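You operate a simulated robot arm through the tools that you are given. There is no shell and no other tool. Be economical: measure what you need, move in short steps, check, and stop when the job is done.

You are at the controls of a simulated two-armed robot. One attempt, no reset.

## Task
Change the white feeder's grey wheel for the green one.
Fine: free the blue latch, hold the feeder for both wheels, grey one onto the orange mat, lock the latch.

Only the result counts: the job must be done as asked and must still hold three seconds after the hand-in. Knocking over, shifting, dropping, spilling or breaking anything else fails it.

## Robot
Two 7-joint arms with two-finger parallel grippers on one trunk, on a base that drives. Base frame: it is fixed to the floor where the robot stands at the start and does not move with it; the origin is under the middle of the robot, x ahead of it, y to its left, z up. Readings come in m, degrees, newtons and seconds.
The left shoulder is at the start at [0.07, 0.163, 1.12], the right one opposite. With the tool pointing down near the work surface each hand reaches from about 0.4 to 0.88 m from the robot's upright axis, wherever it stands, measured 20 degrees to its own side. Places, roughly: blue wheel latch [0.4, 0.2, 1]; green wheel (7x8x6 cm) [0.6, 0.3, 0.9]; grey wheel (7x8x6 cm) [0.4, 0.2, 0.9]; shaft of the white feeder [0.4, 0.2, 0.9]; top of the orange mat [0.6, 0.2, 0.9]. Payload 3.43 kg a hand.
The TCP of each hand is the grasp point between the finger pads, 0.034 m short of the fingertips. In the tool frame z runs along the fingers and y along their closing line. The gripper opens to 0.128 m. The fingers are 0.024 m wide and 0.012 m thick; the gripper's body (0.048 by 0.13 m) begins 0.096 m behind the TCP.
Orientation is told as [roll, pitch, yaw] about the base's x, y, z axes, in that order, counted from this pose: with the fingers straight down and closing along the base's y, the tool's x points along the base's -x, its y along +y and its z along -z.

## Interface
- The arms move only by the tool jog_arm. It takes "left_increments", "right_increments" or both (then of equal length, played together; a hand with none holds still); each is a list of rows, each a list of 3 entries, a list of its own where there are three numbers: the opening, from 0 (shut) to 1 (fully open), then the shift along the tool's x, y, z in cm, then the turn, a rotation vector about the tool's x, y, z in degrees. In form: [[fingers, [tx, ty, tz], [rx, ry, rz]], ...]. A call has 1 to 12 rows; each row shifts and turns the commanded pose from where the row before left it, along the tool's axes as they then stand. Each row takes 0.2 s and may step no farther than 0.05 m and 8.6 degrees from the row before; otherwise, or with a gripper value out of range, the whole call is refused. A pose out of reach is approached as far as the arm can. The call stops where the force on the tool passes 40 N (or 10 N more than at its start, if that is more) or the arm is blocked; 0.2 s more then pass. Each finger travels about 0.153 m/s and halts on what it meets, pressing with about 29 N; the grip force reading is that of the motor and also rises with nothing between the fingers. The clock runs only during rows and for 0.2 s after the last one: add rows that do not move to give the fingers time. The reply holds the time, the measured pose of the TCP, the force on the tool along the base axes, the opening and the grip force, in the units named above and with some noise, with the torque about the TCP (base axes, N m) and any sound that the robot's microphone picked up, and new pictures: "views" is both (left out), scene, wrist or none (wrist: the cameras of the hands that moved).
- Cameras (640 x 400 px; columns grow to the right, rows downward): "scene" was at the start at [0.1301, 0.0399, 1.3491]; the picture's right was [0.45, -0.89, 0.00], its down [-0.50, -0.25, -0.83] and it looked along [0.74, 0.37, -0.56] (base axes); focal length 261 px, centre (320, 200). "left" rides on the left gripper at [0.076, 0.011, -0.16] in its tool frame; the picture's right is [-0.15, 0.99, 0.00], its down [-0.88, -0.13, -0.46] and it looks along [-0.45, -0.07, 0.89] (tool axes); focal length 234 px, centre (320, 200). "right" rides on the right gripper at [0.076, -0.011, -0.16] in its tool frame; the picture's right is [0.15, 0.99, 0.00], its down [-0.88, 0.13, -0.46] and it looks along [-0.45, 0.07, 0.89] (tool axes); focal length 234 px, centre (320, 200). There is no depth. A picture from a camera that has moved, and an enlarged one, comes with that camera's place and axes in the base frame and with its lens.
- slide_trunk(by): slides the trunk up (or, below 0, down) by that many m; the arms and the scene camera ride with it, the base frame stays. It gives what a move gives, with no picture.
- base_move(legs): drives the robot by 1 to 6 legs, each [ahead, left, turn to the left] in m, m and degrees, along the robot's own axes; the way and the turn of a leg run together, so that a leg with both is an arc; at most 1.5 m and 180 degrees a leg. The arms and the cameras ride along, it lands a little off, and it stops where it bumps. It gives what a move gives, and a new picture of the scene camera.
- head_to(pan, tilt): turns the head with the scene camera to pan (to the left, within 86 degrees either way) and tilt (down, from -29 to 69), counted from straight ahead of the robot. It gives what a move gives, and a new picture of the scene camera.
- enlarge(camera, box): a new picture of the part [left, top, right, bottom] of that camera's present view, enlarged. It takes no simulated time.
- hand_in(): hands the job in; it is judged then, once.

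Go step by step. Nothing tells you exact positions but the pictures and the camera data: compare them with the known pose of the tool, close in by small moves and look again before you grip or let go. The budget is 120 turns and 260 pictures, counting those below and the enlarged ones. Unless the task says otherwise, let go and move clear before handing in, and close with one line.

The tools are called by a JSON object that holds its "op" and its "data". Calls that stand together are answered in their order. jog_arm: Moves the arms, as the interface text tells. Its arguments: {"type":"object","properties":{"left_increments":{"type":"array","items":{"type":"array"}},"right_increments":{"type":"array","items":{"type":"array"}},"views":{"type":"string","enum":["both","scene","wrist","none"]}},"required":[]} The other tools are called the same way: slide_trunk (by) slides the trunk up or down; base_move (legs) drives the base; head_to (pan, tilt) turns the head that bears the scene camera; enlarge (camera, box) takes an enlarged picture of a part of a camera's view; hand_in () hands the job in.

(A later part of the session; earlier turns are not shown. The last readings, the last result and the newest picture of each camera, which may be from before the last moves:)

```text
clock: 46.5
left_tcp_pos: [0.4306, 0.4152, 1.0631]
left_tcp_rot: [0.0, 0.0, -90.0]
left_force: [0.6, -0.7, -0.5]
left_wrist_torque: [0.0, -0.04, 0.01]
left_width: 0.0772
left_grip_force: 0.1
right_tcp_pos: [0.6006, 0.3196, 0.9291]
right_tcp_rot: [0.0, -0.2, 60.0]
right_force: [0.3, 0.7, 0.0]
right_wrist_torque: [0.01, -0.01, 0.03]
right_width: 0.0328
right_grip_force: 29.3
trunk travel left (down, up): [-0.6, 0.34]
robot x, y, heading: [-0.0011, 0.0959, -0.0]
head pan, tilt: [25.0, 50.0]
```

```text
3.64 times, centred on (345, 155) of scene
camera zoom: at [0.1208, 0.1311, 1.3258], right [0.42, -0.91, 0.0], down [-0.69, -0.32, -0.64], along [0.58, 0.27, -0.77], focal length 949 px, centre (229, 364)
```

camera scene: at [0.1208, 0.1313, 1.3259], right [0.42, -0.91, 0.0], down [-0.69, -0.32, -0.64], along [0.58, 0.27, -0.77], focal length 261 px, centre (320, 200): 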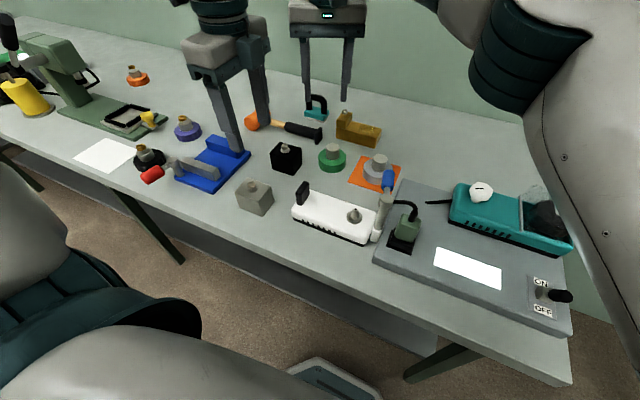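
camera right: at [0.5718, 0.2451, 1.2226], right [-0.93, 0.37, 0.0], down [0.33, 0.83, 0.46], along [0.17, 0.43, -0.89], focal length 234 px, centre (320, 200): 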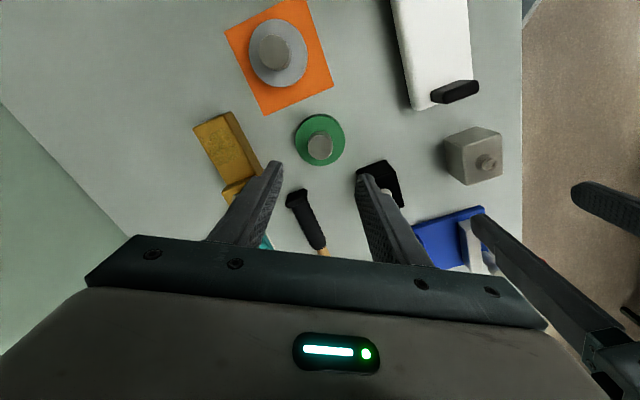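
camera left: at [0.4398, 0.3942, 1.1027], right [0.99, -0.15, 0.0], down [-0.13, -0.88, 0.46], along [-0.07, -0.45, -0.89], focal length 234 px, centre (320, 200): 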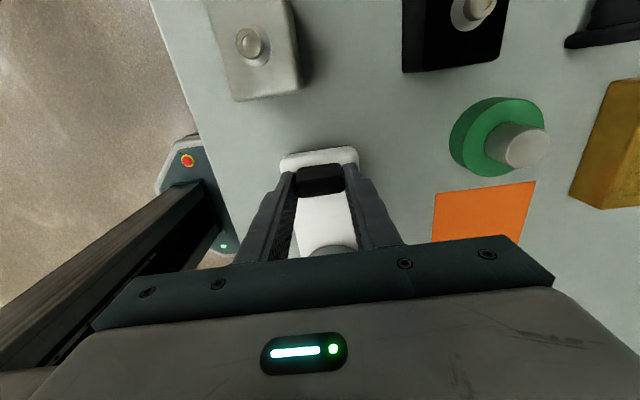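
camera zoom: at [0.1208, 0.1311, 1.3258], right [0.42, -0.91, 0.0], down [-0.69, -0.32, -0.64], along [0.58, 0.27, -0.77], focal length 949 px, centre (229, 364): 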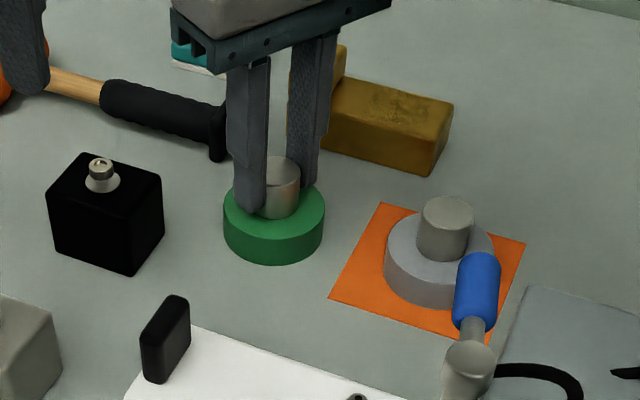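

Green hub gripped. I lift it, and bring the left hand back above the tab.

{"op": "jog_arm", "data": {"left_increments": [[0.6, [0, 0, 0], [0, 0, 0]], [0.6, [-4, 0, 0], [0, 0, 0]], [0.6, [-4, 0, 0], [0, 0, 0]], [0.6, [-1.6, 0, 0], [0, 0, 0]], [0.6, [0, 0, 5], [0, 0, 0]], [0.6, [0, 0, 2], [0, 0, 0]], [0.6, [0, 0, 0], [0, 0, 0]]], "right_increments": [[0.1, [0, 0, -2], [0, 0, 0]], [0.1, [0, 0, -4], [0, 0, 0]], [0.1, [0, 0, -4], [0, 0, 0]], [0.1, [0, 0, -4], [0, 0, 0]], [0.1, [0, 0, 0], [0, 0, 0]], [0.1, [0, 0, 0], [0, 0, 0]], [0.1, [0, 0, 0], [0, 0, 0]]], "views": "both"}}

{"op": "enlarge", "data": {"camera": "left", "box": [240, 80, 440, 250]}}

```text
clock: 48.1
left_tcp_pos: [0.4302, 0.3179, 0.9934]
left_tcp_rot: [0.0, -0.1, -90.0]
left_force: [0.1, 0.0, 0.4]
left_wrist_torque: [-0.01, 0.0, 0.02]
left_width: 0.0768
left_grip_force: 0.0
right_tcp_pos: [0.5987, 0.3198, 1.0688]
right_tcp_rot: [0.0, -0.1, 59.8]
right_force: [-0.3, 0.2, -1.0]
right_wrist_torque: [-0.02, 0.0, -0.03]
right_width: 0.0327
right_grip_force: 28.8
trunk travel left (down, up): [-0.6, 0.34]
robot x, y, heading: [0.0021, 0.0997, 0.1]
head pan, tilt: [25.0, 50.0]
camera scene: at [0.1204, 0.1311, 1.3259], right [0.42, -0.91, 0.0], down [-0.69, -0.32, -0.64], along [0.58, 0.27, -0.77], focal length 261 px, centre (320, 200)
camera right: at [0.5721, 0.2479, 1.2283], right [-0.93, 0.37, 0.0], down [0.33, 0.83, 0.46], along [0.17, 0.43, -0.89], focal length 234 px, centre (320, 200)
camera left: at [0.4407, 0.3943, 1.1523], right [0.99, -0.15, 0.0], down [-0.13, -0.88, 0.46], along [-0.07, -0.45, -0.89], focal length 234 px, centre (320, 200)
```

scene: 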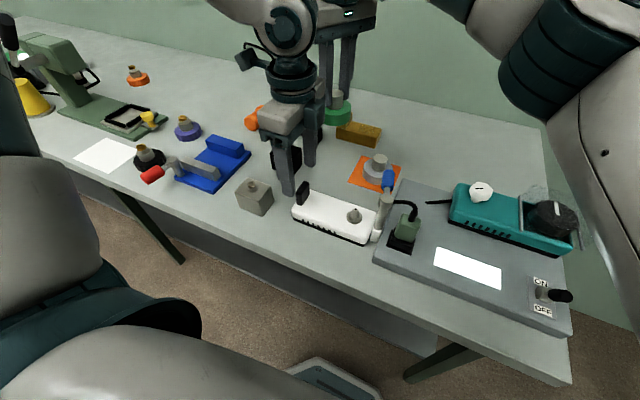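
right: 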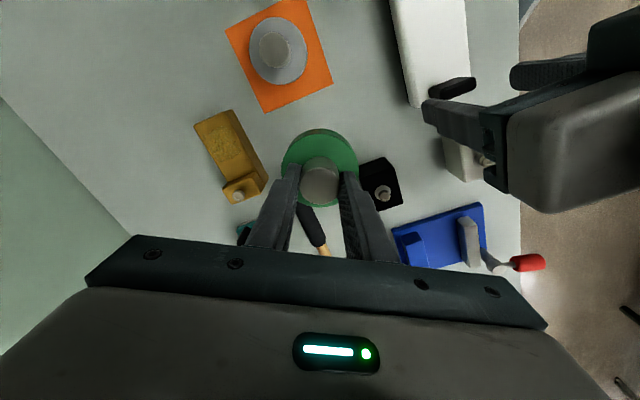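
left: 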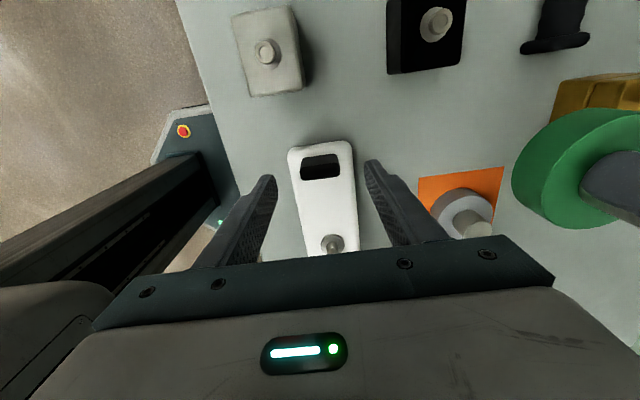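

```text
2.35 times, centred on (340, 165) of left
camera zoom: at [0.4407, 0.3943, 1.1523], right [0.99, -0.15, 0.0], down [-0.13, -0.88, 0.46], along [-0.07, -0.45, -0.89], focal length 551 px, centre (273, 282)
```

zoom: 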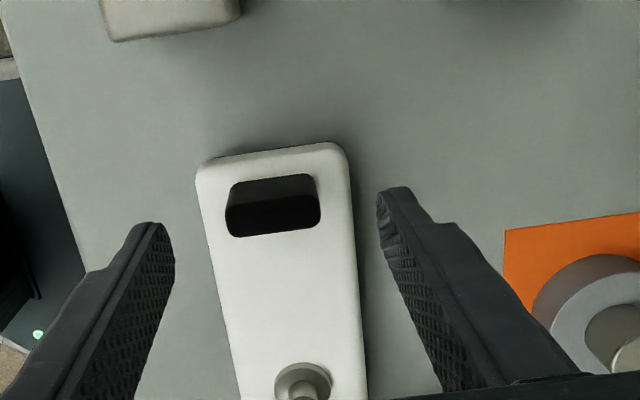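

Left hand is over the tab as before. Lower it and close again.

{"op": "jog_arm", "data": {"left_increments": [[0.6, [0, 0, 2.5], [0, 0, 0]], [0.6, [0, 0, 2.5], [0, 0, 0]], [0.45, [0, 0, 0], [0, 0, 0]], [0.36, [0, 0, 0], [0, 0, 0]], [0.28, [0, 0, 0], [0, 0, 0]], [0.2, [0, 0, 0], [0, 0, 0]], [0.1, [0, 0, 0], [0, 0, 0]]], "views": "none"}}

{"op": "enlarge", "data": {"camera": "scene", "box": [250, 130, 430, 260]}}

```text
clock: 49.7
left_tcp_pos: [0.4313, 0.3182, 0.9422]
left_tcp_rot: [0.1, 0.0, -90.0]
left_force: [-0.6, -1.3, 0.3]
left_wrist_torque: [0.03, 0.03, -0.14]
left_width: 0.0397
left_grip_force: 28.9
right_tcp_pos: [0.5997, 0.3199, 1.0688]
right_tcp_rot: [-0.1, -0.2, 59.9]
right_force: [-0.2, 0.0, -0.5]
right_wrist_torque: [-0.01, 0.0, -0.02]
right_width: 0.0329
right_grip_force: 29.3
trunk travel left (down, up): [-0.6, 0.34]
robot x, y, heading: [0.0032, 0.0977, -0.1]
head pan, tilt: [25.0, 50.0]
```

```text
3.08 times, centred on (340, 195) of scene
camera zoom: at [0.1206, 0.131, 1.3258], right [0.42, -0.91, 0.0], down [-0.69, -0.32, -0.64], along [0.58, 0.27, -0.77], focal length 803 px, centre (258, 215)
```

zoom: 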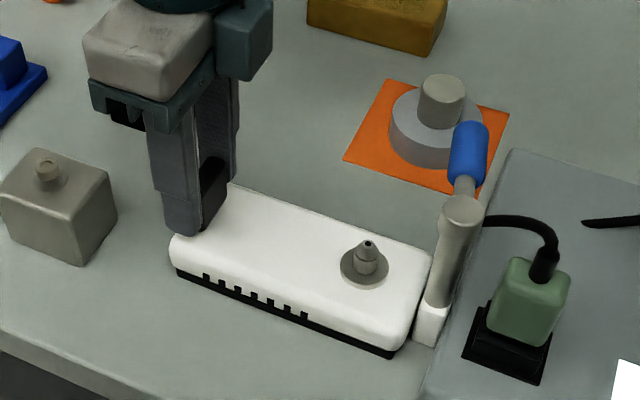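

Held again. Shaft axis estimates to (0.430, 0.199), tip z≈0.927. I compare how the green wheel sits in the gripper with how the grey one sat.

{"op": "enlarge", "data": {"camera": "right", "box": [120, 60, 420, 260]}}

```text
2.00 times, centred on (270, 160) of right
camera zoom: at [0.5723, 0.2478, 1.2281], right [-0.93, 0.37, 0.0], down [0.33, 0.83, 0.46], along [0.17, 0.43, -0.89], focal length 468 px, centre (420, 280)
```

zoom: 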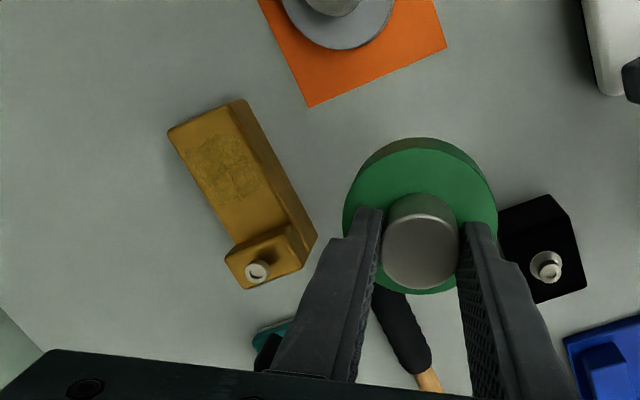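

Same seat in the gripper within half a millimetre, so the same TCP target applies. I carry the green wheel around toward (0.43, 0.20), well above the post, turning to yaw 90.

{"op": "jog_arm", "data": {"right_increments": [[0.1, [3.47, -2.0, -1.0], [0, 0, 0]], [0.1, [3.47, -2.0, -1.0], [0, 0, 0]], [0.1, [3.47, -2.0, -1.0], [0, 0, 0]], [0.1, [1.67, 2.89, 0], [0, 0, 0]], [0.1, [1.67, 2.89, 0], [0, 0, 0]], [0.1, [1.67, 2.89, 0], [0, 0, 0]], [0.1, [0, 0, 0], [0, 0, -7.5]], [0.1, [0, 0, 0], [0, 0, -7.5]], [0.1, [0, 0, 0], [0, 0, -7.5]], [0.1, [0, 0, 0], [0, 0, -7.5]], [0.1, [0, 3.0, 0], [0, 0, 0]], [0.1, [0, 3.0, 0], [0, 0, 0]]], "views": "both"}}

```text
clock: 52.3
left_tcp_pos: [0.4309, 0.3174, 0.9428]
left_tcp_rot: [0.0, 0.0, -89.9]
left_force: [-0.2, 0.4, 0.6]
left_wrist_torque: [0.44, 0.06, -0.02]
left_width: 0.0393
left_grip_force: 29.2
right_tcp_pos: [0.4401, 0.2048, 1.099]
right_tcp_rot: [-0.2, -0.2, 86.1]
right_force: [0.4, -0.1, -1.0]
right_wrist_torque: [0.0, 0.0, 0.01]
right_width: 0.0328
right_grip_force: 28.2
right hand out of reach, approached as far as the arm can: row 10
trunk travel left (down, up): [-0.6, 0.34]
robot x, y, heading: [-0.0016, 0.0979, -0.1]
head pan, tilt: [25.0, 50.0]
camera scene: at [0.1206, 0.1313, 1.3258], right [0.42, -0.91, 0.0], down [-0.69, -0.32, -0.64], along [0.58, 0.27, -0.77], focal length 261 px, centre (320, 200)
camera right: at [0.4476, 0.1273, 1.2579], right [-1.0, -0.08, 0.0], down [-0.07, 0.89, 0.46], along [-0.04, 0.46, -0.89], focal length 234 px, centre (320, 200)
```

scene: 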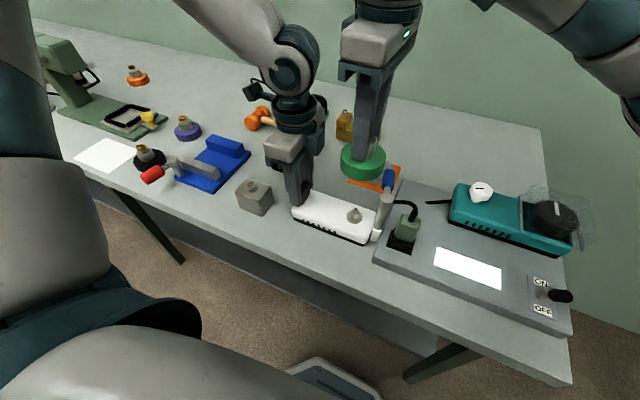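
right: 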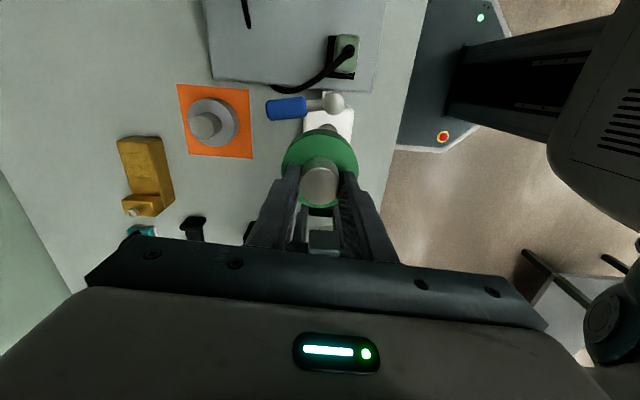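

Finish the yaw, centre over the shaft and lower to about 2 cm above its tip.

{"op": "jog_arm", "data": {"right_increments": [[0.1, [0, 0, 0], [0, 0, -3.9]], [0.1, [0.5, 1.05, 2], [0, 0, 0]], [0.1, [0, 0, 3], [0, 0, 0]], [0.1, [0, 0, 2.9], [0, 0, 0]], [0.1, [0, 0, 0], [0, 0, 0]]], "views": "none"}}

{"op": "enlarge", "data": {"camera": "scene", "box": [290, 140, 430, 260]}}

{"op": "enlarge", "data": {"camera": "right", "box": [220, 60, 420, 230]}}

{"op": "enlarge", "data": {"camera": "left", "box": [220, 100, 480, 280]}}

```text
clock: 53.5
left_tcp_pos: [0.4306, 0.3187, 0.9425]
left_tcp_rot: [0.0, 0.1, -90.0]
left_force: [-0.2, 0.6, -1.0]
left_wrist_torque: [0.43, -0.01, 0.03]
left_width: 0.0395
left_grip_force: 29.3
right_tcp_pos: [0.4301, 0.1992, 1.0197]
right_tcp_rot: [0.0, -0.1, 90.0]
right_force: [-0.3, -0.2, -0.8]
right_wrist_torque: [0.01, 0.03, 0.02]
right_width: 0.0327
right_grip_force: 29.3
trunk travel left (down, up): [-0.6, 0.34]
robot x, y, heading: [0.0013, 0.1022, 0.3]
head pan, tilt: [25.0, 50.0]
```

```text
3.33 times, centred on (360, 200) of scene
camera zoom: at [0.1209, 0.131, 1.3258], right [0.42, -0.91, 0.0], down [-0.69, -0.32, -0.64], along [0.58, 0.27, -0.77], focal length 870 px, centre (187, 200)
```

zoom: 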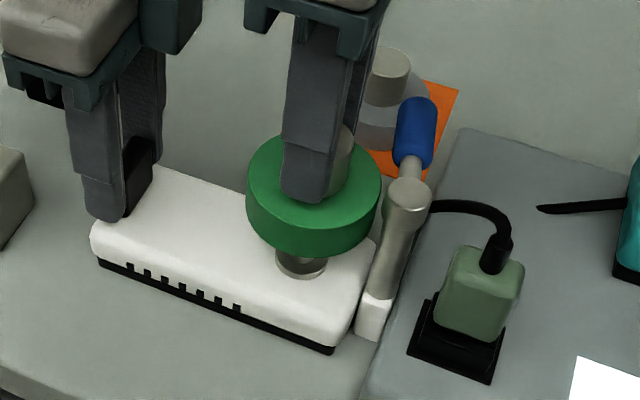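

```text
2.35 times, centred on (320, 145) of right
camera zoom: at [0.4423, 0.1231, 1.1783], right [-0.99, -0.15, 0.0], down [-0.13, 0.88, 0.46], along [-0.07, 0.45, -0.89], focal length 551 px, centre (320, 329)
```

zoom: 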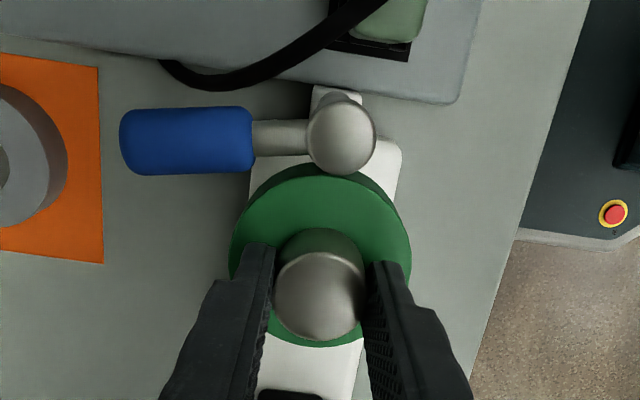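

```text
2.22 times, centred on (350, 190) of left
camera zoom: at [0.4413, 0.3942, 1.1024], right [0.99, -0.15, 0.0], down [-0.13, -0.88, 0.46], along [-0.07, -0.45, -0.89], focal length 520 px, centre (253, 222)
```

zoom: 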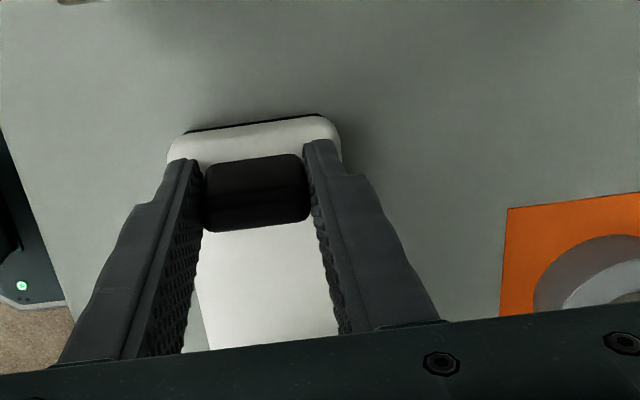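

Everything lines up within about a millimetre. I lower slowly onto the shaft watching forces.

{"op": "jog_arm", "data": {"right_increments": [[0.1, [0.05, 0, 0.8], [0, 0, 0]], [0.1, [0, 0, 0.6], [0, 0, 0]], [0.1, [0, 0, 0.5], [0, 0, 0]], [0.1, [0, 0, 0.3], [0, 0, 0]], [0.1, [0, 0, 0.3], [0, 0, 0]]], "views": "none"}}

{"op": "enlarge", "data": {"camera": "scene", "box": [290, 140, 430, 260]}}

```text
clock: 54.7
left_tcp_pos: [0.4313, 0.3181, 0.9446]
left_tcp_rot: [0.0, 0.0, -90.0]
left_force: [0.2, -0.7, 1.2]
left_wrist_torque: [0.28, -0.02, -0.07]
left_width: 0.04
left_grip_force: 28.7
right_tcp_pos: [0.4309, 0.1983, 0.9943]
right_tcp_rot: [-0.1, -0.1, 90.1]
right_force: [-0.5, 0.4, -1.3]
right_wrist_torque: [-0.02, 0.03, 0.01]
right_width: 0.0325
right_grip_force: 29.2
trunk travel left (down, up): [-0.6, 0.34]
robot x, y, heading: [0.0041, 0.0959, -0.0]
head pan, tilt: [25.0, 50.0]
```

```text
3.33 times, centred on (360, 200) of scene
camera zoom: at [0.121, 0.1309, 1.3258], right [0.42, -0.91, 0.0], down [-0.69, -0.32, -0.64], along [0.58, 0.27, -0.77], focal length 870 px, centre (187, 200)
```

zoom: 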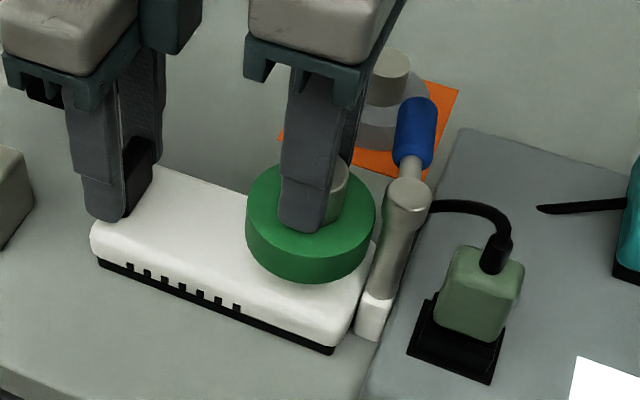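

{"op": "jog_arm", "data": {"right_increments": [[0.1, [0, 0, 0.3], [0, 0, 0]], [0.1, [0, 0, 0.3], [0, 0, 0]], [0.1, [0, 0, 0.3], [0, 0, 0]], [0.1, [0, 0, 0.3], [0, 0, 0]]], "views": "none"}}

```text
clock: 55.7
left_tcp_pos: [0.4311, 0.3186, 0.9437]
left_tcp_rot: [0.0, 0.0, -90.0]
left_force: [0.4, -0.9, -0.2]
left_wrist_torque: [0.02, -0.02, -0.06]
left_width: 0.0399
left_grip_force: 29.3
right_tcp_pos: [0.4308, 0.1986, 0.9831]
right_tcp_rot: [0.0, -0.1, 90.1]
right_force: [0.4, 0.3, -1.2]
right_wrist_torque: [0.04, 0.0, -0.04]
right_width: 0.0328
right_grip_force: 29.2
trunk travel left (down, up): [-0.6, 0.34]
robot x, y, heading: [0.0, 0.0962, 0.0]
head pan, tilt: [25.0, 50.0]
```

No contact force: the shaft is entering the bore. Continue to the seat (expected TCP z≈0.970).

{"op": "jog_arm", "data": {"right_increments": [[0.1, [0, 0, 0.3], [0, 0, 0]], [0.1, [0, 0, 0.3], [0, 0, 0]], [0.1, [0, 0, 0.3], [0, 0, 0]]], "views": "none"}}

{"op": "jog_arm", "data": {"right_increments": [[0.1, [0, 0, 0.2], [0, 0, 0]], [0.1, [0, 0, 0.2], [0, 0, 0]]], "views": "none"}}

{"op": "enlarge", "data": {"camera": "scene", "box": [290, 140, 430, 260]}}

```text
clock: 56.5
left_tcp_pos: [0.4308, 0.3185, 0.942]
left_tcp_rot: [0.0, 0.1, -89.8]
left_force: [1.5, -0.9, -5.5]
left_wrist_torque: [0.24, -0.1, 0.29]
left_width: 0.0398
left_grip_force: 28.8
right_tcp_pos: [0.4291, 0.1975, 0.9755]
right_tcp_rot: [-0.2, -0.3, 90.0]
right_force: [-0.4, -1.5, 20.0]
right_wrist_torque: [-0.02, 0.01, 0.02]
right_width: 0.033
right_grip_force: 28.6
trunk travel left (down, up): [-0.6, 0.34]
robot x, y, heading: [0.0004, 0.0998, -0.1]
head pan, tilt: [25.0, 50.0]
```

```text
clock: 57.1
left_tcp_pos: [0.431, 0.3184, 0.9426]
left_tcp_rot: [0.0, 0.0, -89.9]
left_force: [-0.7, -0.6, -5.0]
left_wrist_torque: [0.23, -0.06, 0.12]
left_width: 0.0399
left_grip_force: 29.3
right_tcp_pos: [0.4298, 0.1989, 0.9706]
right_tcp_rot: [-0.2, -0.1, 90.0]
right_force: [1.6, 0.7, 19.8]
right_wrist_torque: [0.01, -0.16, 0.01]
right_width: 0.0332
right_grip_force: 28.2
trunk travel left (down, up): [-0.6, 0.34]
robot x, y, heading: [-0.001, 0.0925, 0.2]
head pan, tilt: [25.0, 50.0]
```

```text
3.33 times, centred on (360, 200) of scene
camera zoom: at [0.1203, 0.1309, 1.326], right [0.42, -0.91, 0.0], down [-0.69, -0.32, -0.64], along [0.58, 0.27, -0.77], focal length 870 px, centre (187, 200)
```

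zoom: 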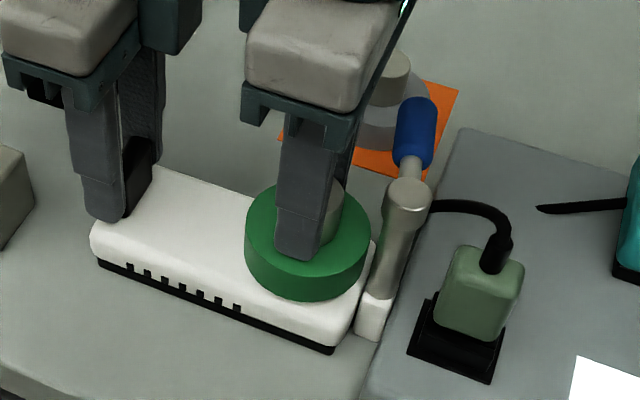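

{"op": "jog_arm", "data": {"right_increments": [[0.1, [0, 0, 0.2], [0, 0, 0]], [0.1, [0, 0, 0.1], [0, 0, 0]]], "views": "none"}}

{"op": "enlarge", "data": {"camera": "scene", "box": [310, 180, 400, 260]}}

{"op": "enlarge", "data": {"camera": "right", "box": [220, 60, 420, 230]}}

```text
clock: 57.7
left_tcp_pos: [0.4283, 0.3183, 0.9429]
left_tcp_rot: [0.0, -0.1, -90.0]
left_force: [-1.1, -0.9, -7.6]
left_wrist_torque: [0.32, -0.09, 0.04]
left_width: 0.0398
left_grip_force: 28.9
right_tcp_pos: [0.4307, 0.1993, 0.9685]
right_tcp_rot: [-0.1, -0.2, 90.0]
right_force: [4.9, 1.3, 27.3]
right_wrist_torque: [0.03, -0.3, 0.04]
right_width: 0.0327
right_grip_force: 28.7
trunk travel left (down, up): [-0.6, 0.34]
robot x, y, heading: [0.0014, 0.0978, 0.1]
head pan, tilt: [25.0, 50.0]
```

```text
5.00 times, centred on (355, 220) of scene
camera zoom: at [0.1202, 0.1308, 1.326], right [0.42, -0.91, 0.0], down [-0.69, -0.32, -0.64], along [0.58, 0.27, -0.77], focal length 1305 px, centre (145, 100)
```

zoom: 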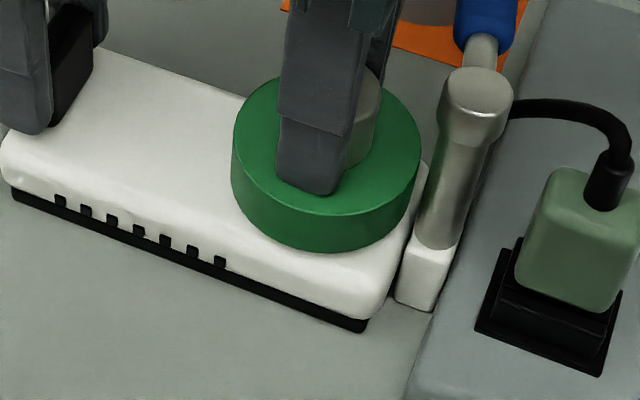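

```text
2.35 times, centred on (320, 145) of right
camera zoom: at [0.442, 0.1218, 1.127], right [-0.99, -0.15, 0.0], down [-0.13, 0.88, 0.46], along [-0.06, 0.45, -0.89], focal length 551 px, centre (320, 329)
```

zoom: 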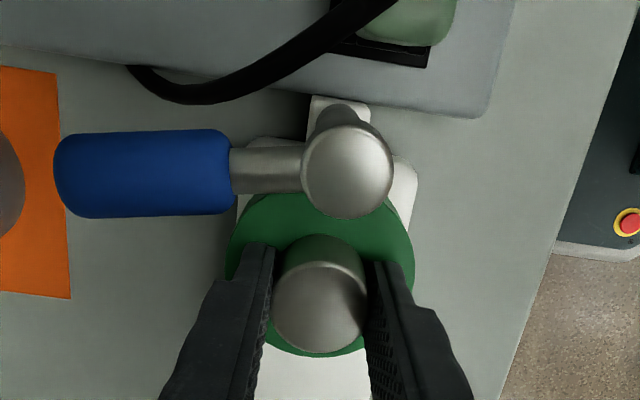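

Force is about 27 N and the hub has slid up in the fingers a little; it's seated or within a couple of mm. I press a bit further to see whether it still travels.

{"op": "jog_arm", "data": {"right_increments": [[0.1, [0, 0, 0.15], [0, 0, 0]], [0.1, [0, 0, 0.15], [0, 0, 0]]], "views": "none"}}

{"op": "enlarge", "data": {"camera": "right", "box": [220, 60, 420, 230]}}

{"op": "enlarge", "data": {"camera": "scene", "box": [310, 180, 400, 260]}}

```text
clock: 58.2
left_tcp_pos: [0.4309, 0.3201, 0.9426]
left_tcp_rot: [0.0, 0.1, -89.9]
left_force: [0.2, 3.6, 4.0]
left_wrist_torque: [-0.78, 0.12, 0.02]
left_width: 0.0396
left_grip_force: 29.0
right_tcp_pos: [0.4304, 0.1982, 0.9674]
right_tcp_rot: [-0.2, -0.3, 89.9]
right_force: [-1.4, -2.1, 6.2]
right_wrist_torque: [-0.13, 0.03, 0.02]
right_width: 0.0325
right_grip_force: 29.1
trunk travel left (down, up): [-0.6, 0.34]
robot x, y, heading: [-0.0016, 0.0959, 0.2]
head pan, tilt: [25.0, 50.0]
stopped in row 2 (right hand): the force on the tool passed its limit (the readings are from after the stop); the commanded pose is now the measured one
```

```text
2.35 times, centred on (320, 145) of right
camera zoom: at [0.4417, 0.1215, 1.1268], right [-0.99, -0.15, 0.0], down [-0.13, 0.88, 0.46], along [-0.06, 0.46, -0.89], focal length 551 px, centre (320, 329)
```

zoom: 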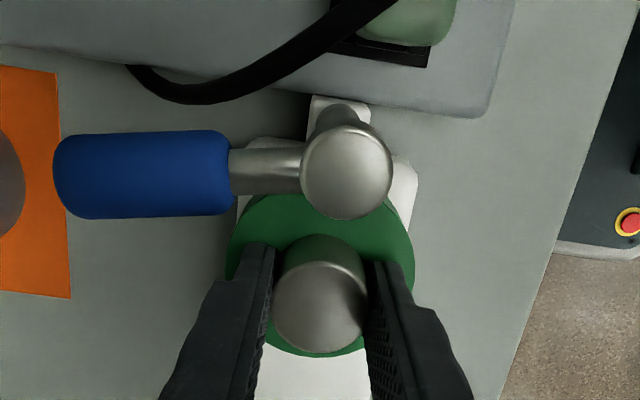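

```text
5.00 times, centred on (355, 220) of scene
camera zoom: at [0.1199, 0.1309, 1.3258], right [0.42, -0.91, 0.0], down [-0.69, -0.32, -0.64], along [0.58, 0.27, -0.77], focal length 1305 px, centre (145, 100)
```

zoom: 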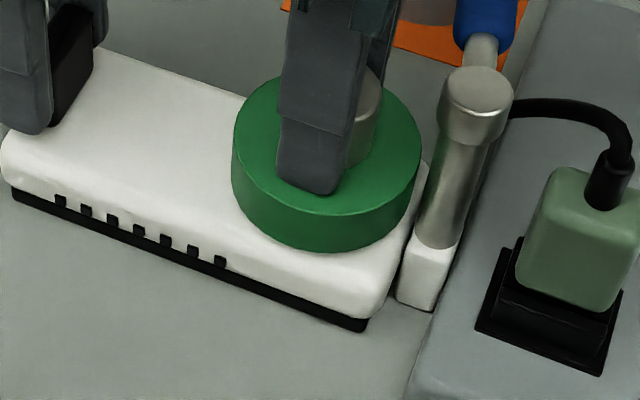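

The push ended at a hard stop (over 40 N). I release the hub and rise to the same pose (z≈0.997) from which I photographed the seated grey wheel, to compare directly.

{"op": "jog_arm", "data": {"right_increments": [[0.2, [0, 0, 0], [0, 0, 0]], [0.35, [0, 0, 0], [0, 0, 0]], [0.5, [0, 0, 0], [0, 0, 0]], [0.5, [0, 0, 0], [0, 0, 0]], [0.5, [0, 0, -1.5], [0, 0, 0]], [0.5, [0, 0, -1.45], [0, 0, 0]], [0.5, [0, 0, 0], [0, 0, 0]]], "views": "none"}}

{"op": "enlarge", "data": {"camera": "right", "box": [240, 80, 400, 250]}}

{"op": "enlarge", "data": {"camera": "scene", "box": [300, 160, 400, 260]}}

```text
clock: 59.8
left_tcp_pos: [0.4303, 0.3181, 0.9427]
left_tcp_rot: [-0.1, 0.0, -90.0]
left_force: [-1.5, 1.0, 7.4]
left_wrist_torque: [-0.3, -0.01, -0.04]
left_width: 0.0398
left_grip_force: 29.1
right_tcp_pos: [0.4297, 0.1984, 0.9977]
right_tcp_rot: [-0.2, -0.3, 90.0]
right_force: [0.3, 0.8, -0.6]
right_wrist_torque: [-0.02, 0.03, 0.01]
right_width: 0.0642
right_grip_force: 0.0
trunk travel left (down, up): [-0.6, 0.34]
robot x, y, heading: [0.001, 0.0951, 0.0]
head pan, tilt: [25.0, 50.0]
```

```text
2.35 times, centred on (320, 165) of right
camera zoom: at [0.4419, 0.1216, 1.1562], right [-0.99, -0.15, 0.0], down [-0.13, 0.88, 0.46], along [-0.06, 0.46, -0.89], focal length 551 px, centre (320, 282)
```

zoom: 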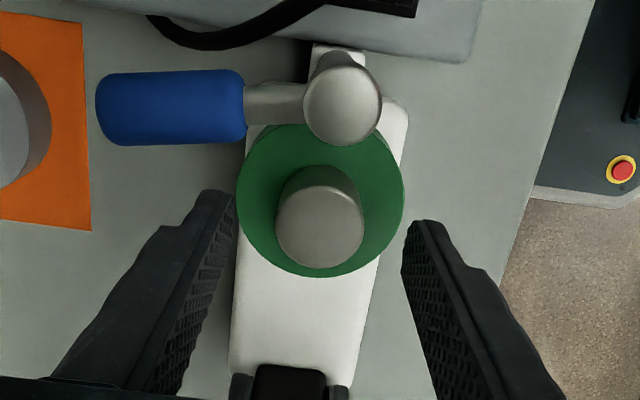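

```text
4.00 times, centred on (350, 210) of scene
camera zoom: at [0.1201, 0.1308, 1.326], right [0.42, -0.91, 0.0], down [-0.69, -0.32, -0.64], along [0.58, 0.27, -0.77], focal length 1044 px, centre (200, 160)
```

zoom: 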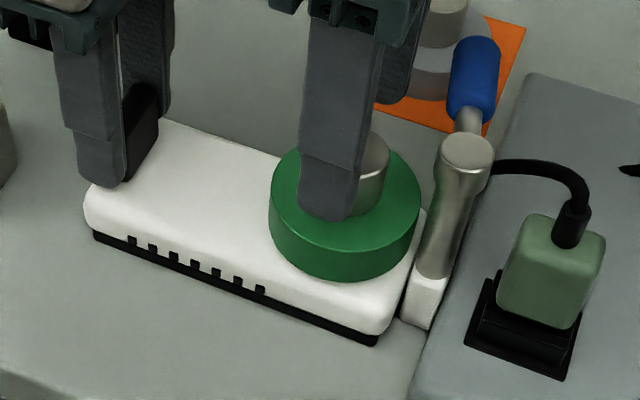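

The two pictures match closely (disc width and hub position the same within ~1–2 mm). One close look at the wheel's lower rim for any gap.

{"op": "enlarge", "data": {"camera": "scene", "box": [355, 195, 410, 240]}}

{"op": "enlarge", "data": {"camera": "right", "box": [280, 110, 360, 200]}}

```text
8.89 times, centred on (382, 218) of scene
camera zoom: at [0.1201, 0.1308, 1.326], right [0.42, -0.91, 0.0], down [-0.69, -0.32, -0.64], along [0.58, 0.27, -0.77], focal length 2320 px, centre (-236, 44)
```

zoom: 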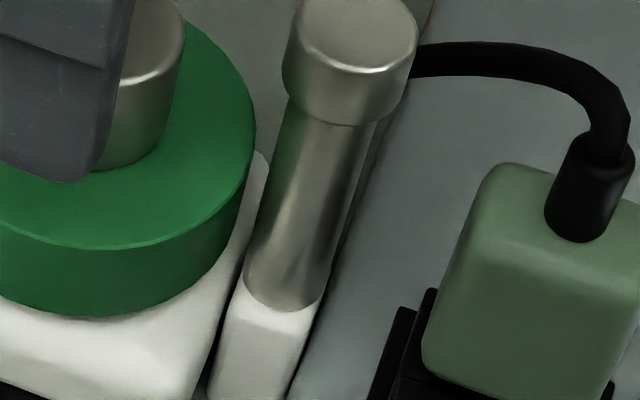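

```text
4.44 times, centred on (320, 155) of right
camera zoom: at [0.4419, 0.1216, 1.1562], right [-0.99, -0.15, 0.0], down [-0.13, 0.88, 0.46], along [-0.06, 0.46, -0.89], focal length 1041 px, centre (320, 400)
```

zoom: 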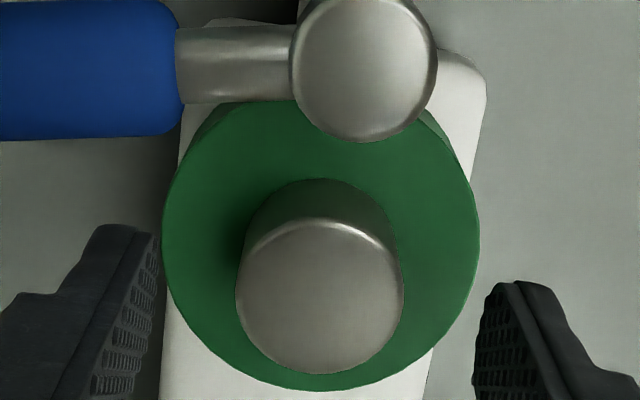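

Looks flush, but to be sure I press on the hub's top with closed fingertips, which also measures its height.

{"op": "jog_arm", "data": {"right_increments": [[0.5, [0, 0, -2], [0, 0, 0]], [0.2, [0, 0, 0], [0, 0, 0]], [0, [0, 0, 0], [0, 0, 0]], [0, [0, 0, 0], [0, 0, 0]], [0, [0, 0, 1], [0, 0, 0]], [0, [0, 0, 0.5], [0, 0, 0]], [0, [0, 0, 0.3], [0, 0, 0]], [0, [0, 0, 0.3], [0, 0, 0]]], "views": "none"}}

{"op": "jog_arm", "data": {"right_increments": [[0, [0, 0, 0.2], [0, 0, 0]], [0, [0, 0, 0.2], [0, 0, 0]]], "views": "none"}}

```text
clock: 61.6
left_tcp_pos: [0.4294, 0.3189, 0.942]
left_tcp_rot: [0.0, 0.1, -89.9]
left_force: [2.3, 0.7, -0.2]
left_wrist_torque: [-0.08, -0.27, 0.14]
left_width: 0.0395
left_grip_force: 28.7
right_tcp_pos: [0.4308, 0.1987, 0.9986]
right_tcp_rot: [-0.4, -0.4, 90.0]
right_force: [-0.2, -1.5, 22.4]
right_wrist_torque: [-0.14, 0.07, -0.03]
right_width: 0.0
right_grip_force: 29.1
trunk travel left (down, up): [-0.6, 0.34]
robot x, y, heading: [-0.0049, 0.0952, 0.1]
head pan, tilt: [25.0, 50.0]
```

```text
clock: 62.0
left_tcp_pos: [0.4294, 0.3199, 0.9433]
left_tcp_rot: [0.0, 0.1, -89.9]
left_force: [-0.8, 1.7, 7.8]
left_wrist_torque: [-0.14, 0.18, 0.1]
left_width: 0.0398
left_grip_force: 28.8
right_tcp_pos: [0.4305, 0.1984, 0.9978]
right_tcp_rot: [-0.5, -0.4, 90.0]
right_force: [-0.4, -1.2, 10.0]
right_wrist_torque: [-0.2, 0.06, 0.0]
right_width: 0.0
right_grip_force: 29.4
trunk travel left (down, up): [-0.6, 0.34]
robot x, y, heading: [-0.0011, 0.0969, 0.0]
head pan, tilt: [25.0, 50.0]
stopped in row 2 (right hand): the force on the tool passed its limit (the readings are from after the stop); the commanded pose is now the measured one
```

Hub top touches at TCP z≈0.998. For calibration I touch the grey hub on the mat the same way (its seat was measured 0.041 lower), so I go there.

{"op": "jog_arm", "data": {"right_increments": [[0, [0, 0, -4], [0, 0, 0]], [0, [0, 0, 0], [0, 0, 8]], [0, [0, 0, 0], [0, 0, 8]], [0, [0, 0, 0], [0, 0, 8]], [0, [0, 0, 0], [0, 0, 8]], [0, [0, 0, 0], [0, 0, 8]], [0, [0, 0, 0], [0, 0, 8]], [0, [-3.36, -2.92, 0], [0, 0, 0]], [0, [-3.36, -2.92, 0], [0, 0, 0]], [0, [-3.36, -2.92, 0], [0, 0, 0]], [0, [-3.36, -2.92, 0], [0, 0, 0]], [0, [0, 0, 0], [0, 0, 0]]], "views": "wrist"}}

```text
clock: 64.6
left_tcp_pos: [0.4296, 0.3179, 0.9425]
left_tcp_rot: [0.0, 0.1, -90.0]
left_force: [-2.3, 0.7, 17.1]
left_wrist_torque: [-0.21, -0.1, 0.01]
left_width: 0.0398
left_grip_force: 28.9
right_tcp_pos: [0.6087, 0.2003, 1.0374]
right_tcp_rot: [0.2, -0.6, 42.0]
right_force: [-0.2, -0.3, 0.5]
right_wrist_torque: [0.01, 0.01, 0.0]
right_width: 0.0
right_grip_force: 29.3
trunk travel left (down, up): [-0.6, 0.34]
robot x, y, heading: [0.0021, 0.0966, 0.1]
head pan, tilt: [25.0, 50.0]
camera right: at [0.5598, 0.1403, 1.196], right [-0.77, 0.64, 0.0], down [0.56, 0.68, 0.47], along [0.3, 0.36, -0.88], focal length 234 px, centre (320, 200)
```

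right: 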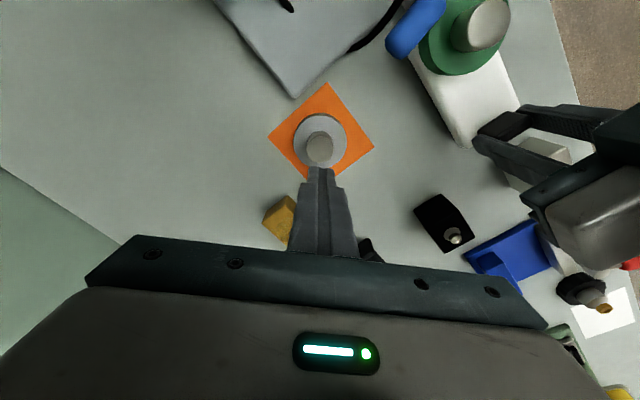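

{"op": "jog_arm", "data": {"right_increments": [[0, [0, 0, 4], [0, 0, 0]], [0, [0, 0, 2.5], [0, 0, 0]], [0, [0, 0, 0.4], [0, 0, 0]], [0, [0, 0, 0], [0, 0, 0]]], "views": "none"}}

{"op": "jog_arm", "data": {"right_increments": [[0, [0, 0, 0.25], [0, 0, 0]], [0, [0, 0, 0.25], [0, 0, 0]]], "views": "none"}}

```text
clock: 65.6
left_tcp_pos: [0.4303, 0.3188, 0.9417]
left_tcp_rot: [-0.1, 0.0, -89.9]
left_force: [-1.5, 0.2, 14.4]
left_wrist_torque: [0.04, -0.07, 0.05]
left_width: 0.0398
left_grip_force: 29.3
right_tcp_pos: [0.6086, 0.2008, 0.9674]
right_tcp_rot: [0.2, -0.7, 42.0]
right_force: [0.6, 0.7, 0.0]
right_wrist_torque: [-0.01, 0.02, -0.01]
right_width: 0.0
right_grip_force: 28.9
trunk travel left (down, up): [-0.6, 0.34]
robot x, y, heading: [-0.0022, 0.099, 0.2]
head pan, tilt: [25.0, 50.0]
```

```text
clock: 66.2
left_tcp_pos: [0.4299, 0.3186, 0.9424]
left_tcp_rot: [-0.1, 0.2, -89.9]
left_force: [-1.3, -0.1, 12.3]
left_wrist_torque: [0.03, -0.08, -0.02]
left_width: 0.0398
left_grip_force: 29.1
right_tcp_pos: [0.6078, 0.2014, 0.9639]
right_tcp_rot: [0.2, -0.5, 42.0]
right_force: [0.6, -0.2, -0.1]
right_wrist_torque: [0.01, 0.02, -0.01]
right_width: 0.0002
right_grip_force: 29.3
trunk travel left (down, up): [-0.6, 0.34]
robot x, y, heading: [0.0015, 0.1, -0.0]
head pan, tilt: [25.0, 50.0]
```

{"op": "jog_arm", "data": {"right_increments": [[0, [0, 0, 0.2], [0, 0, 0]], [0, [0, 0, 0.2], [0, 0, 0]]], "views": "none"}}

{"op": "jog_arm", "data": {"right_increments": [[0, [0, 0, 0.15], [0, 0, 0]], [0, [0, 0, 0.15], [0, 0, 0]]], "views": "none"}}

```text
clock: 66.8
left_tcp_pos: [0.4296, 0.3178, 0.9426]
left_tcp_rot: [-0.1, 0.1, -89.8]
left_force: [-2.3, -0.1, 11.7]
left_wrist_torque: [0.03, -0.07, -0.04]
left_width: 0.0398
left_grip_force: 28.8
right_tcp_pos: [0.609, 0.2009, 0.9594]
right_tcp_rot: [0.0, -0.7, 42.0]
right_force: [0.0, -0.5, 0.3]
right_wrist_torque: [-0.01, -0.02, 0.03]
right_width: 0.0
right_grip_force: 29.1
trunk travel left (down, up): [-0.6, 0.34]
robot x, y, heading: [0.0015, 0.0962, -0.0]
head pan, tilt: [25.0, 50.0]
```

```text
clock: 67.4
left_tcp_pos: [0.4304, 0.319, 0.943]
left_tcp_rot: [-0.2, 0.1, -89.9]
left_force: [-2.4, 0.1, 10.7]
left_wrist_torque: [-0.03, -0.05, 0.01]
left_width: 0.0398
left_grip_force: 29.3
right_tcp_pos: [0.6078, 0.2025, 0.957]
right_tcp_rot: [0.1, -0.6, 42.0]
right_force: [0.0, -0.9, 0.2]
right_wrist_torque: [-0.02, 0.04, 0.0]
right_width: 0.0
right_grip_force: 28.8
trunk travel left (down, up): [-0.6, 0.34]
robot x, y, heading: [0.0026, 0.0981, -0.3]
head pan, tilt: [25.0, 50.0]
```

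{"op": "jog_arm", "data": {"right_increments": [[0, [0, 0, 0.15], [0, 0, 0]], [0, [0, 0, 0.15], [0, 0, 0]]], "views": "none"}}

{"op": "jog_arm", "data": {"right_increments": [[0, [0, 0, 0.1], [0, 0, 0]], [0, [0, 0, 0.1], [0, 0, 0]]], "views": "none"}}

```text
clock: 68.0
left_tcp_pos: [0.4294, 0.3185, 0.9422]
left_tcp_rot: [-0.1, 0.1, -89.9]
left_force: [-2.8, -1.0, 10.7]
left_wrist_torque: [-0.02, -0.08, -0.01]
left_width: 0.0396
left_grip_force: 29.2
right_tcp_pos: [0.6092, 0.2006, 0.9548]
right_tcp_rot: [0.1, -0.6, 42.1]
right_force: [0.3, -0.7, 0.5]
right_wrist_torque: [-0.01, 0.04, 0.02]
right_width: 0.0
right_grip_force: 28.7
trunk travel left (down, up): [-0.6, 0.34]
robot x, y, heading: [0.0022, 0.098, -0.1]
head pan, tilt: [25.0, 50.0]
```

```text
clock: 68.6
left_tcp_pos: [0.4303, 0.3182, 0.943]
left_tcp_rot: [-0.2, 0.0, -89.9]
left_force: [-2.3, -1.8, 10.5]
left_wrist_torque: [-0.03, -0.06, 0.0]
left_width: 0.0395
left_grip_force: 28.7
right_tcp_pos: [0.6083, 0.2008, 0.953]
right_tcp_rot: [0.1, -0.7, 42.1]
right_force: [-0.3, 0.3, -0.1]
right_wrist_torque: [-0.01, 0.03, 0.01]
right_width: 0.0
right_grip_force: 29.4
trunk travel left (down, up): [-0.6, 0.34]
robot x, y, heading: [-0.0006, 0.1027, 0.3]
head pan, tilt: [25.0, 50.0]
```

{"op": "jog_arm", "data": {"right_increments": [[0, [0, 0, 0.15], [0, 0, 0]], [0, [0, 0, 0.1], [0, 0, 0]]], "views": "none"}}

{"op": "enlarge", "data": {"camera": "scene", "box": [330, 110, 430, 200]}}

```text
clock: 69.2
left_tcp_pos: [0.4293, 0.319, 0.9428]
left_tcp_rot: [-0.1, 0.1, -89.8]
left_force: [-1.4, -0.3, 7.3]
left_wrist_torque: [-0.16, -0.02, -0.02]
left_width: 0.0397
left_grip_force: 29.2
right_tcp_pos: [0.6084, 0.201, 0.9501]
right_tcp_rot: [0.0, -0.6, 42.0]
right_force: [-1.1, -0.5, 1.7]
right_wrist_torque: [-0.07, 0.02, -0.02]
right_width: 0.0002
right_grip_force: 29.0
trunk travel left (down, up): [-0.6, 0.34]
robot x, y, heading: [-0.0029, 0.0993, 0.1]
head pan, tilt: [25.0, 50.0]
```

```text
4.44 times, centred on (380, 155) of scene
camera zoom: at [0.1196, 0.1304, 1.326], right [0.42, -0.91, 0.0], down [-0.69, -0.32, -0.64], along [0.58, 0.27, -0.77], focal length 1160 px, centre (53, 400)
```

zoom: 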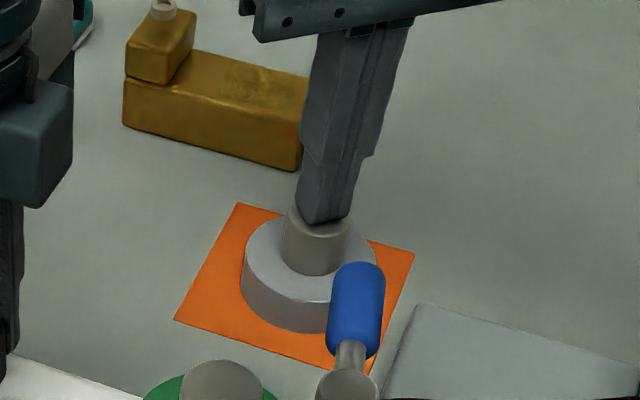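

The grey hub touches at 0.950, so the green one (0.998) stands about 7 mm too high: it is not fully seated, perhaps a keyed shaft. I go back, lift the green wheel off and inspect the shaft.

{"op": "jog_arm", "data": {"right_increments": [[0, [0, 0, -4.5], [0, 0, 0]], [0, [0, 0, -4.5], [0, 0, 0]], [0.3, [3.36, 2.92, 0], [0, 0, 0]], [0.5, [3.36, 2.92, 0], [0, 0, 0]], [0.5, [3.36, 2.92, 0], [0, 0, 0]], [0.5, [3.36, 2.92, 0], [0, 0, 0]], [0.5, [0, 0, 0], [0, 0, -8]], [0.5, [0, 0, 0], [0, 0, -8]], [0.5, [0, 0, 0], [0, 0, -8]], [0.5, [0, 0, 0], [0, 0, -8]], [0.5, [0, 0, 0], [0, 0, -8]], [0.5, [0, 0, 0], [0, 0, -8]]], "views": "wrist"}}

{"op": "enlarge", "data": {"camera": "scene", "box": [290, 160, 410, 260]}}

```text
clock: 71.8
left_tcp_pos: [0.4304, 0.3179, 0.9417]
left_tcp_rot: [-0.1, 0.1, -89.9]
left_force: [-2.1, 0.0, 8.6]
left_wrist_torque: [0.03, -0.09, -0.03]
left_width: 0.0395
left_grip_force: 29.1
right_tcp_pos: [0.4314, 0.1975, 1.0389]
right_tcp_rot: [-0.4, -0.5, 90.1]
right_force: [-0.2, 0.6, -0.6]
right_wrist_torque: [-0.02, 0.01, 0.0]
right_width: 0.064
right_grip_force: 0.0
trunk travel left (down, up): [-0.6, 0.34]
robot x, y, heading: [0.0003, 0.0991, -0.2]
head pan, tilt: [25.0, 50.0]
camera right: at [0.4419, 0.1203, 1.1974], right [-0.99, -0.15, -0.01], down [-0.13, 0.88, 0.46], along [-0.06, 0.46, -0.89], focal length 234 px, centre (320, 200)
```

right: 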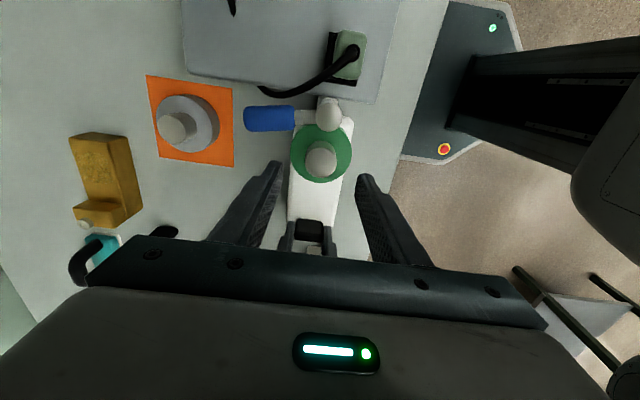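

```text
4.00 times, centred on (350, 210) of scene
camera zoom: at [0.1199, 0.1305, 1.326], right [0.42, -0.91, 0.0], down [-0.69, -0.32, -0.64], along [0.58, 0.27, -0.77], focal length 1044 px, centre (200, 160)
```

zoom: 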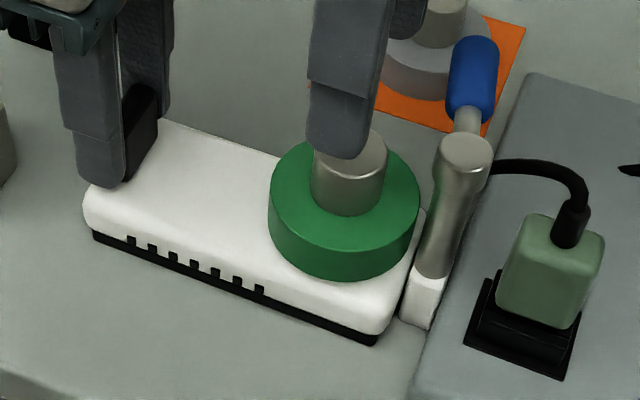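

Re-checking: from the scene camera the green hub top (0.960) equals the seated grey's (0.963), and mat-to-seat difference from pictures is 0.050, matching the touch test (0.048); the grey one had simply slipped ~7 mm in the fingers on pull-off. So the green wheel is fully seated, and I go to close the latch.

{"op": "jog_arm", "data": {"right_increments": [[0.5, [0, 0, -2], [-0.5, -0.4, 8.4]], [0.5, [0, 0, 0], [0, 0, 8.4]], [0.5, [0, 0, 0], [0, 0, 8.4]], [0.5, [0, 0, 0], [0, 0, 8.4]], [0.5, [0, 0, 0], [0, 0, 8.4]], [0.5, [0, 0, 0], [0, 0, 8.4]], [0.5, [0, 0, 0], [0, 0, 8.4]], [0.5, [0, 0, 0], [0, 0, 8.4]], [0.5, [0, 0, 0], [0, 0, 8.4]], [0.5, [0, 0, 0], [0, 0, 8.4]], [0.4, [-3.0, -2.2, 0], [0, 0, 0]], [0.33, [-3.0, -2.2, 0], [0, 0, 0]]], "views": "wrist"}}

{"op": "enlarge", "data": {"camera": "right", "box": [240, 60, 400, 230]}}

```text
clock: 74.4
left_tcp_pos: [0.4302, 0.3195, 0.9427]
left_tcp_rot: [-0.1, 0.2, -90.0]
left_force: [-0.7, -1.3, 8.8]
left_wrist_torque: [0.54, -0.2, 0.06]
left_width: 0.0395
left_grip_force: 29.1
right_tcp_pos: [0.494, 0.1599, 1.0583]
right_tcp_rot: [0.9, 0.1, 5.9]
right_force: [-0.7, -1.1, -0.4]
right_wrist_torque: [-0.02, -0.01, 0.01]
right_width: 0.042
right_grip_force: 0.1
trunk travel left (down, up): [-0.6, 0.34]
robot x, y, heading: [-0.0008, 0.0972, -0.1]
head pan, tilt: [25.0, 50.0]
camera right: at [0.4215, 0.1384, 1.2171], right [-0.25, 0.97, 0.02], down [0.86, 0.21, 0.46], along [0.44, 0.13, -0.89], focal length 234 px, centre (320, 200)
```

right: 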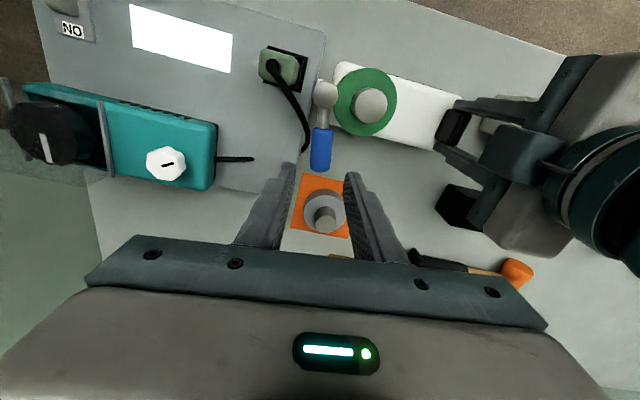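

```text
2.35 times, centred on (320, 145) of right
camera zoom: at [0.4215, 0.1384, 1.2171], right [-0.25, 0.97, 0.02], down [0.86, 0.21, 0.46], along [0.44, 0.13, -0.89], focal length 551 px, centre (320, 329)
```

zoom: 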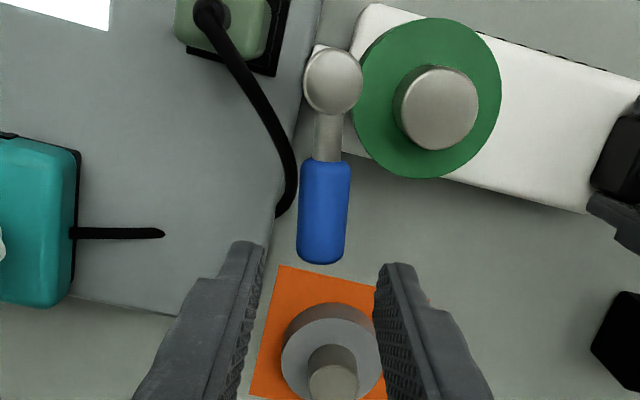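

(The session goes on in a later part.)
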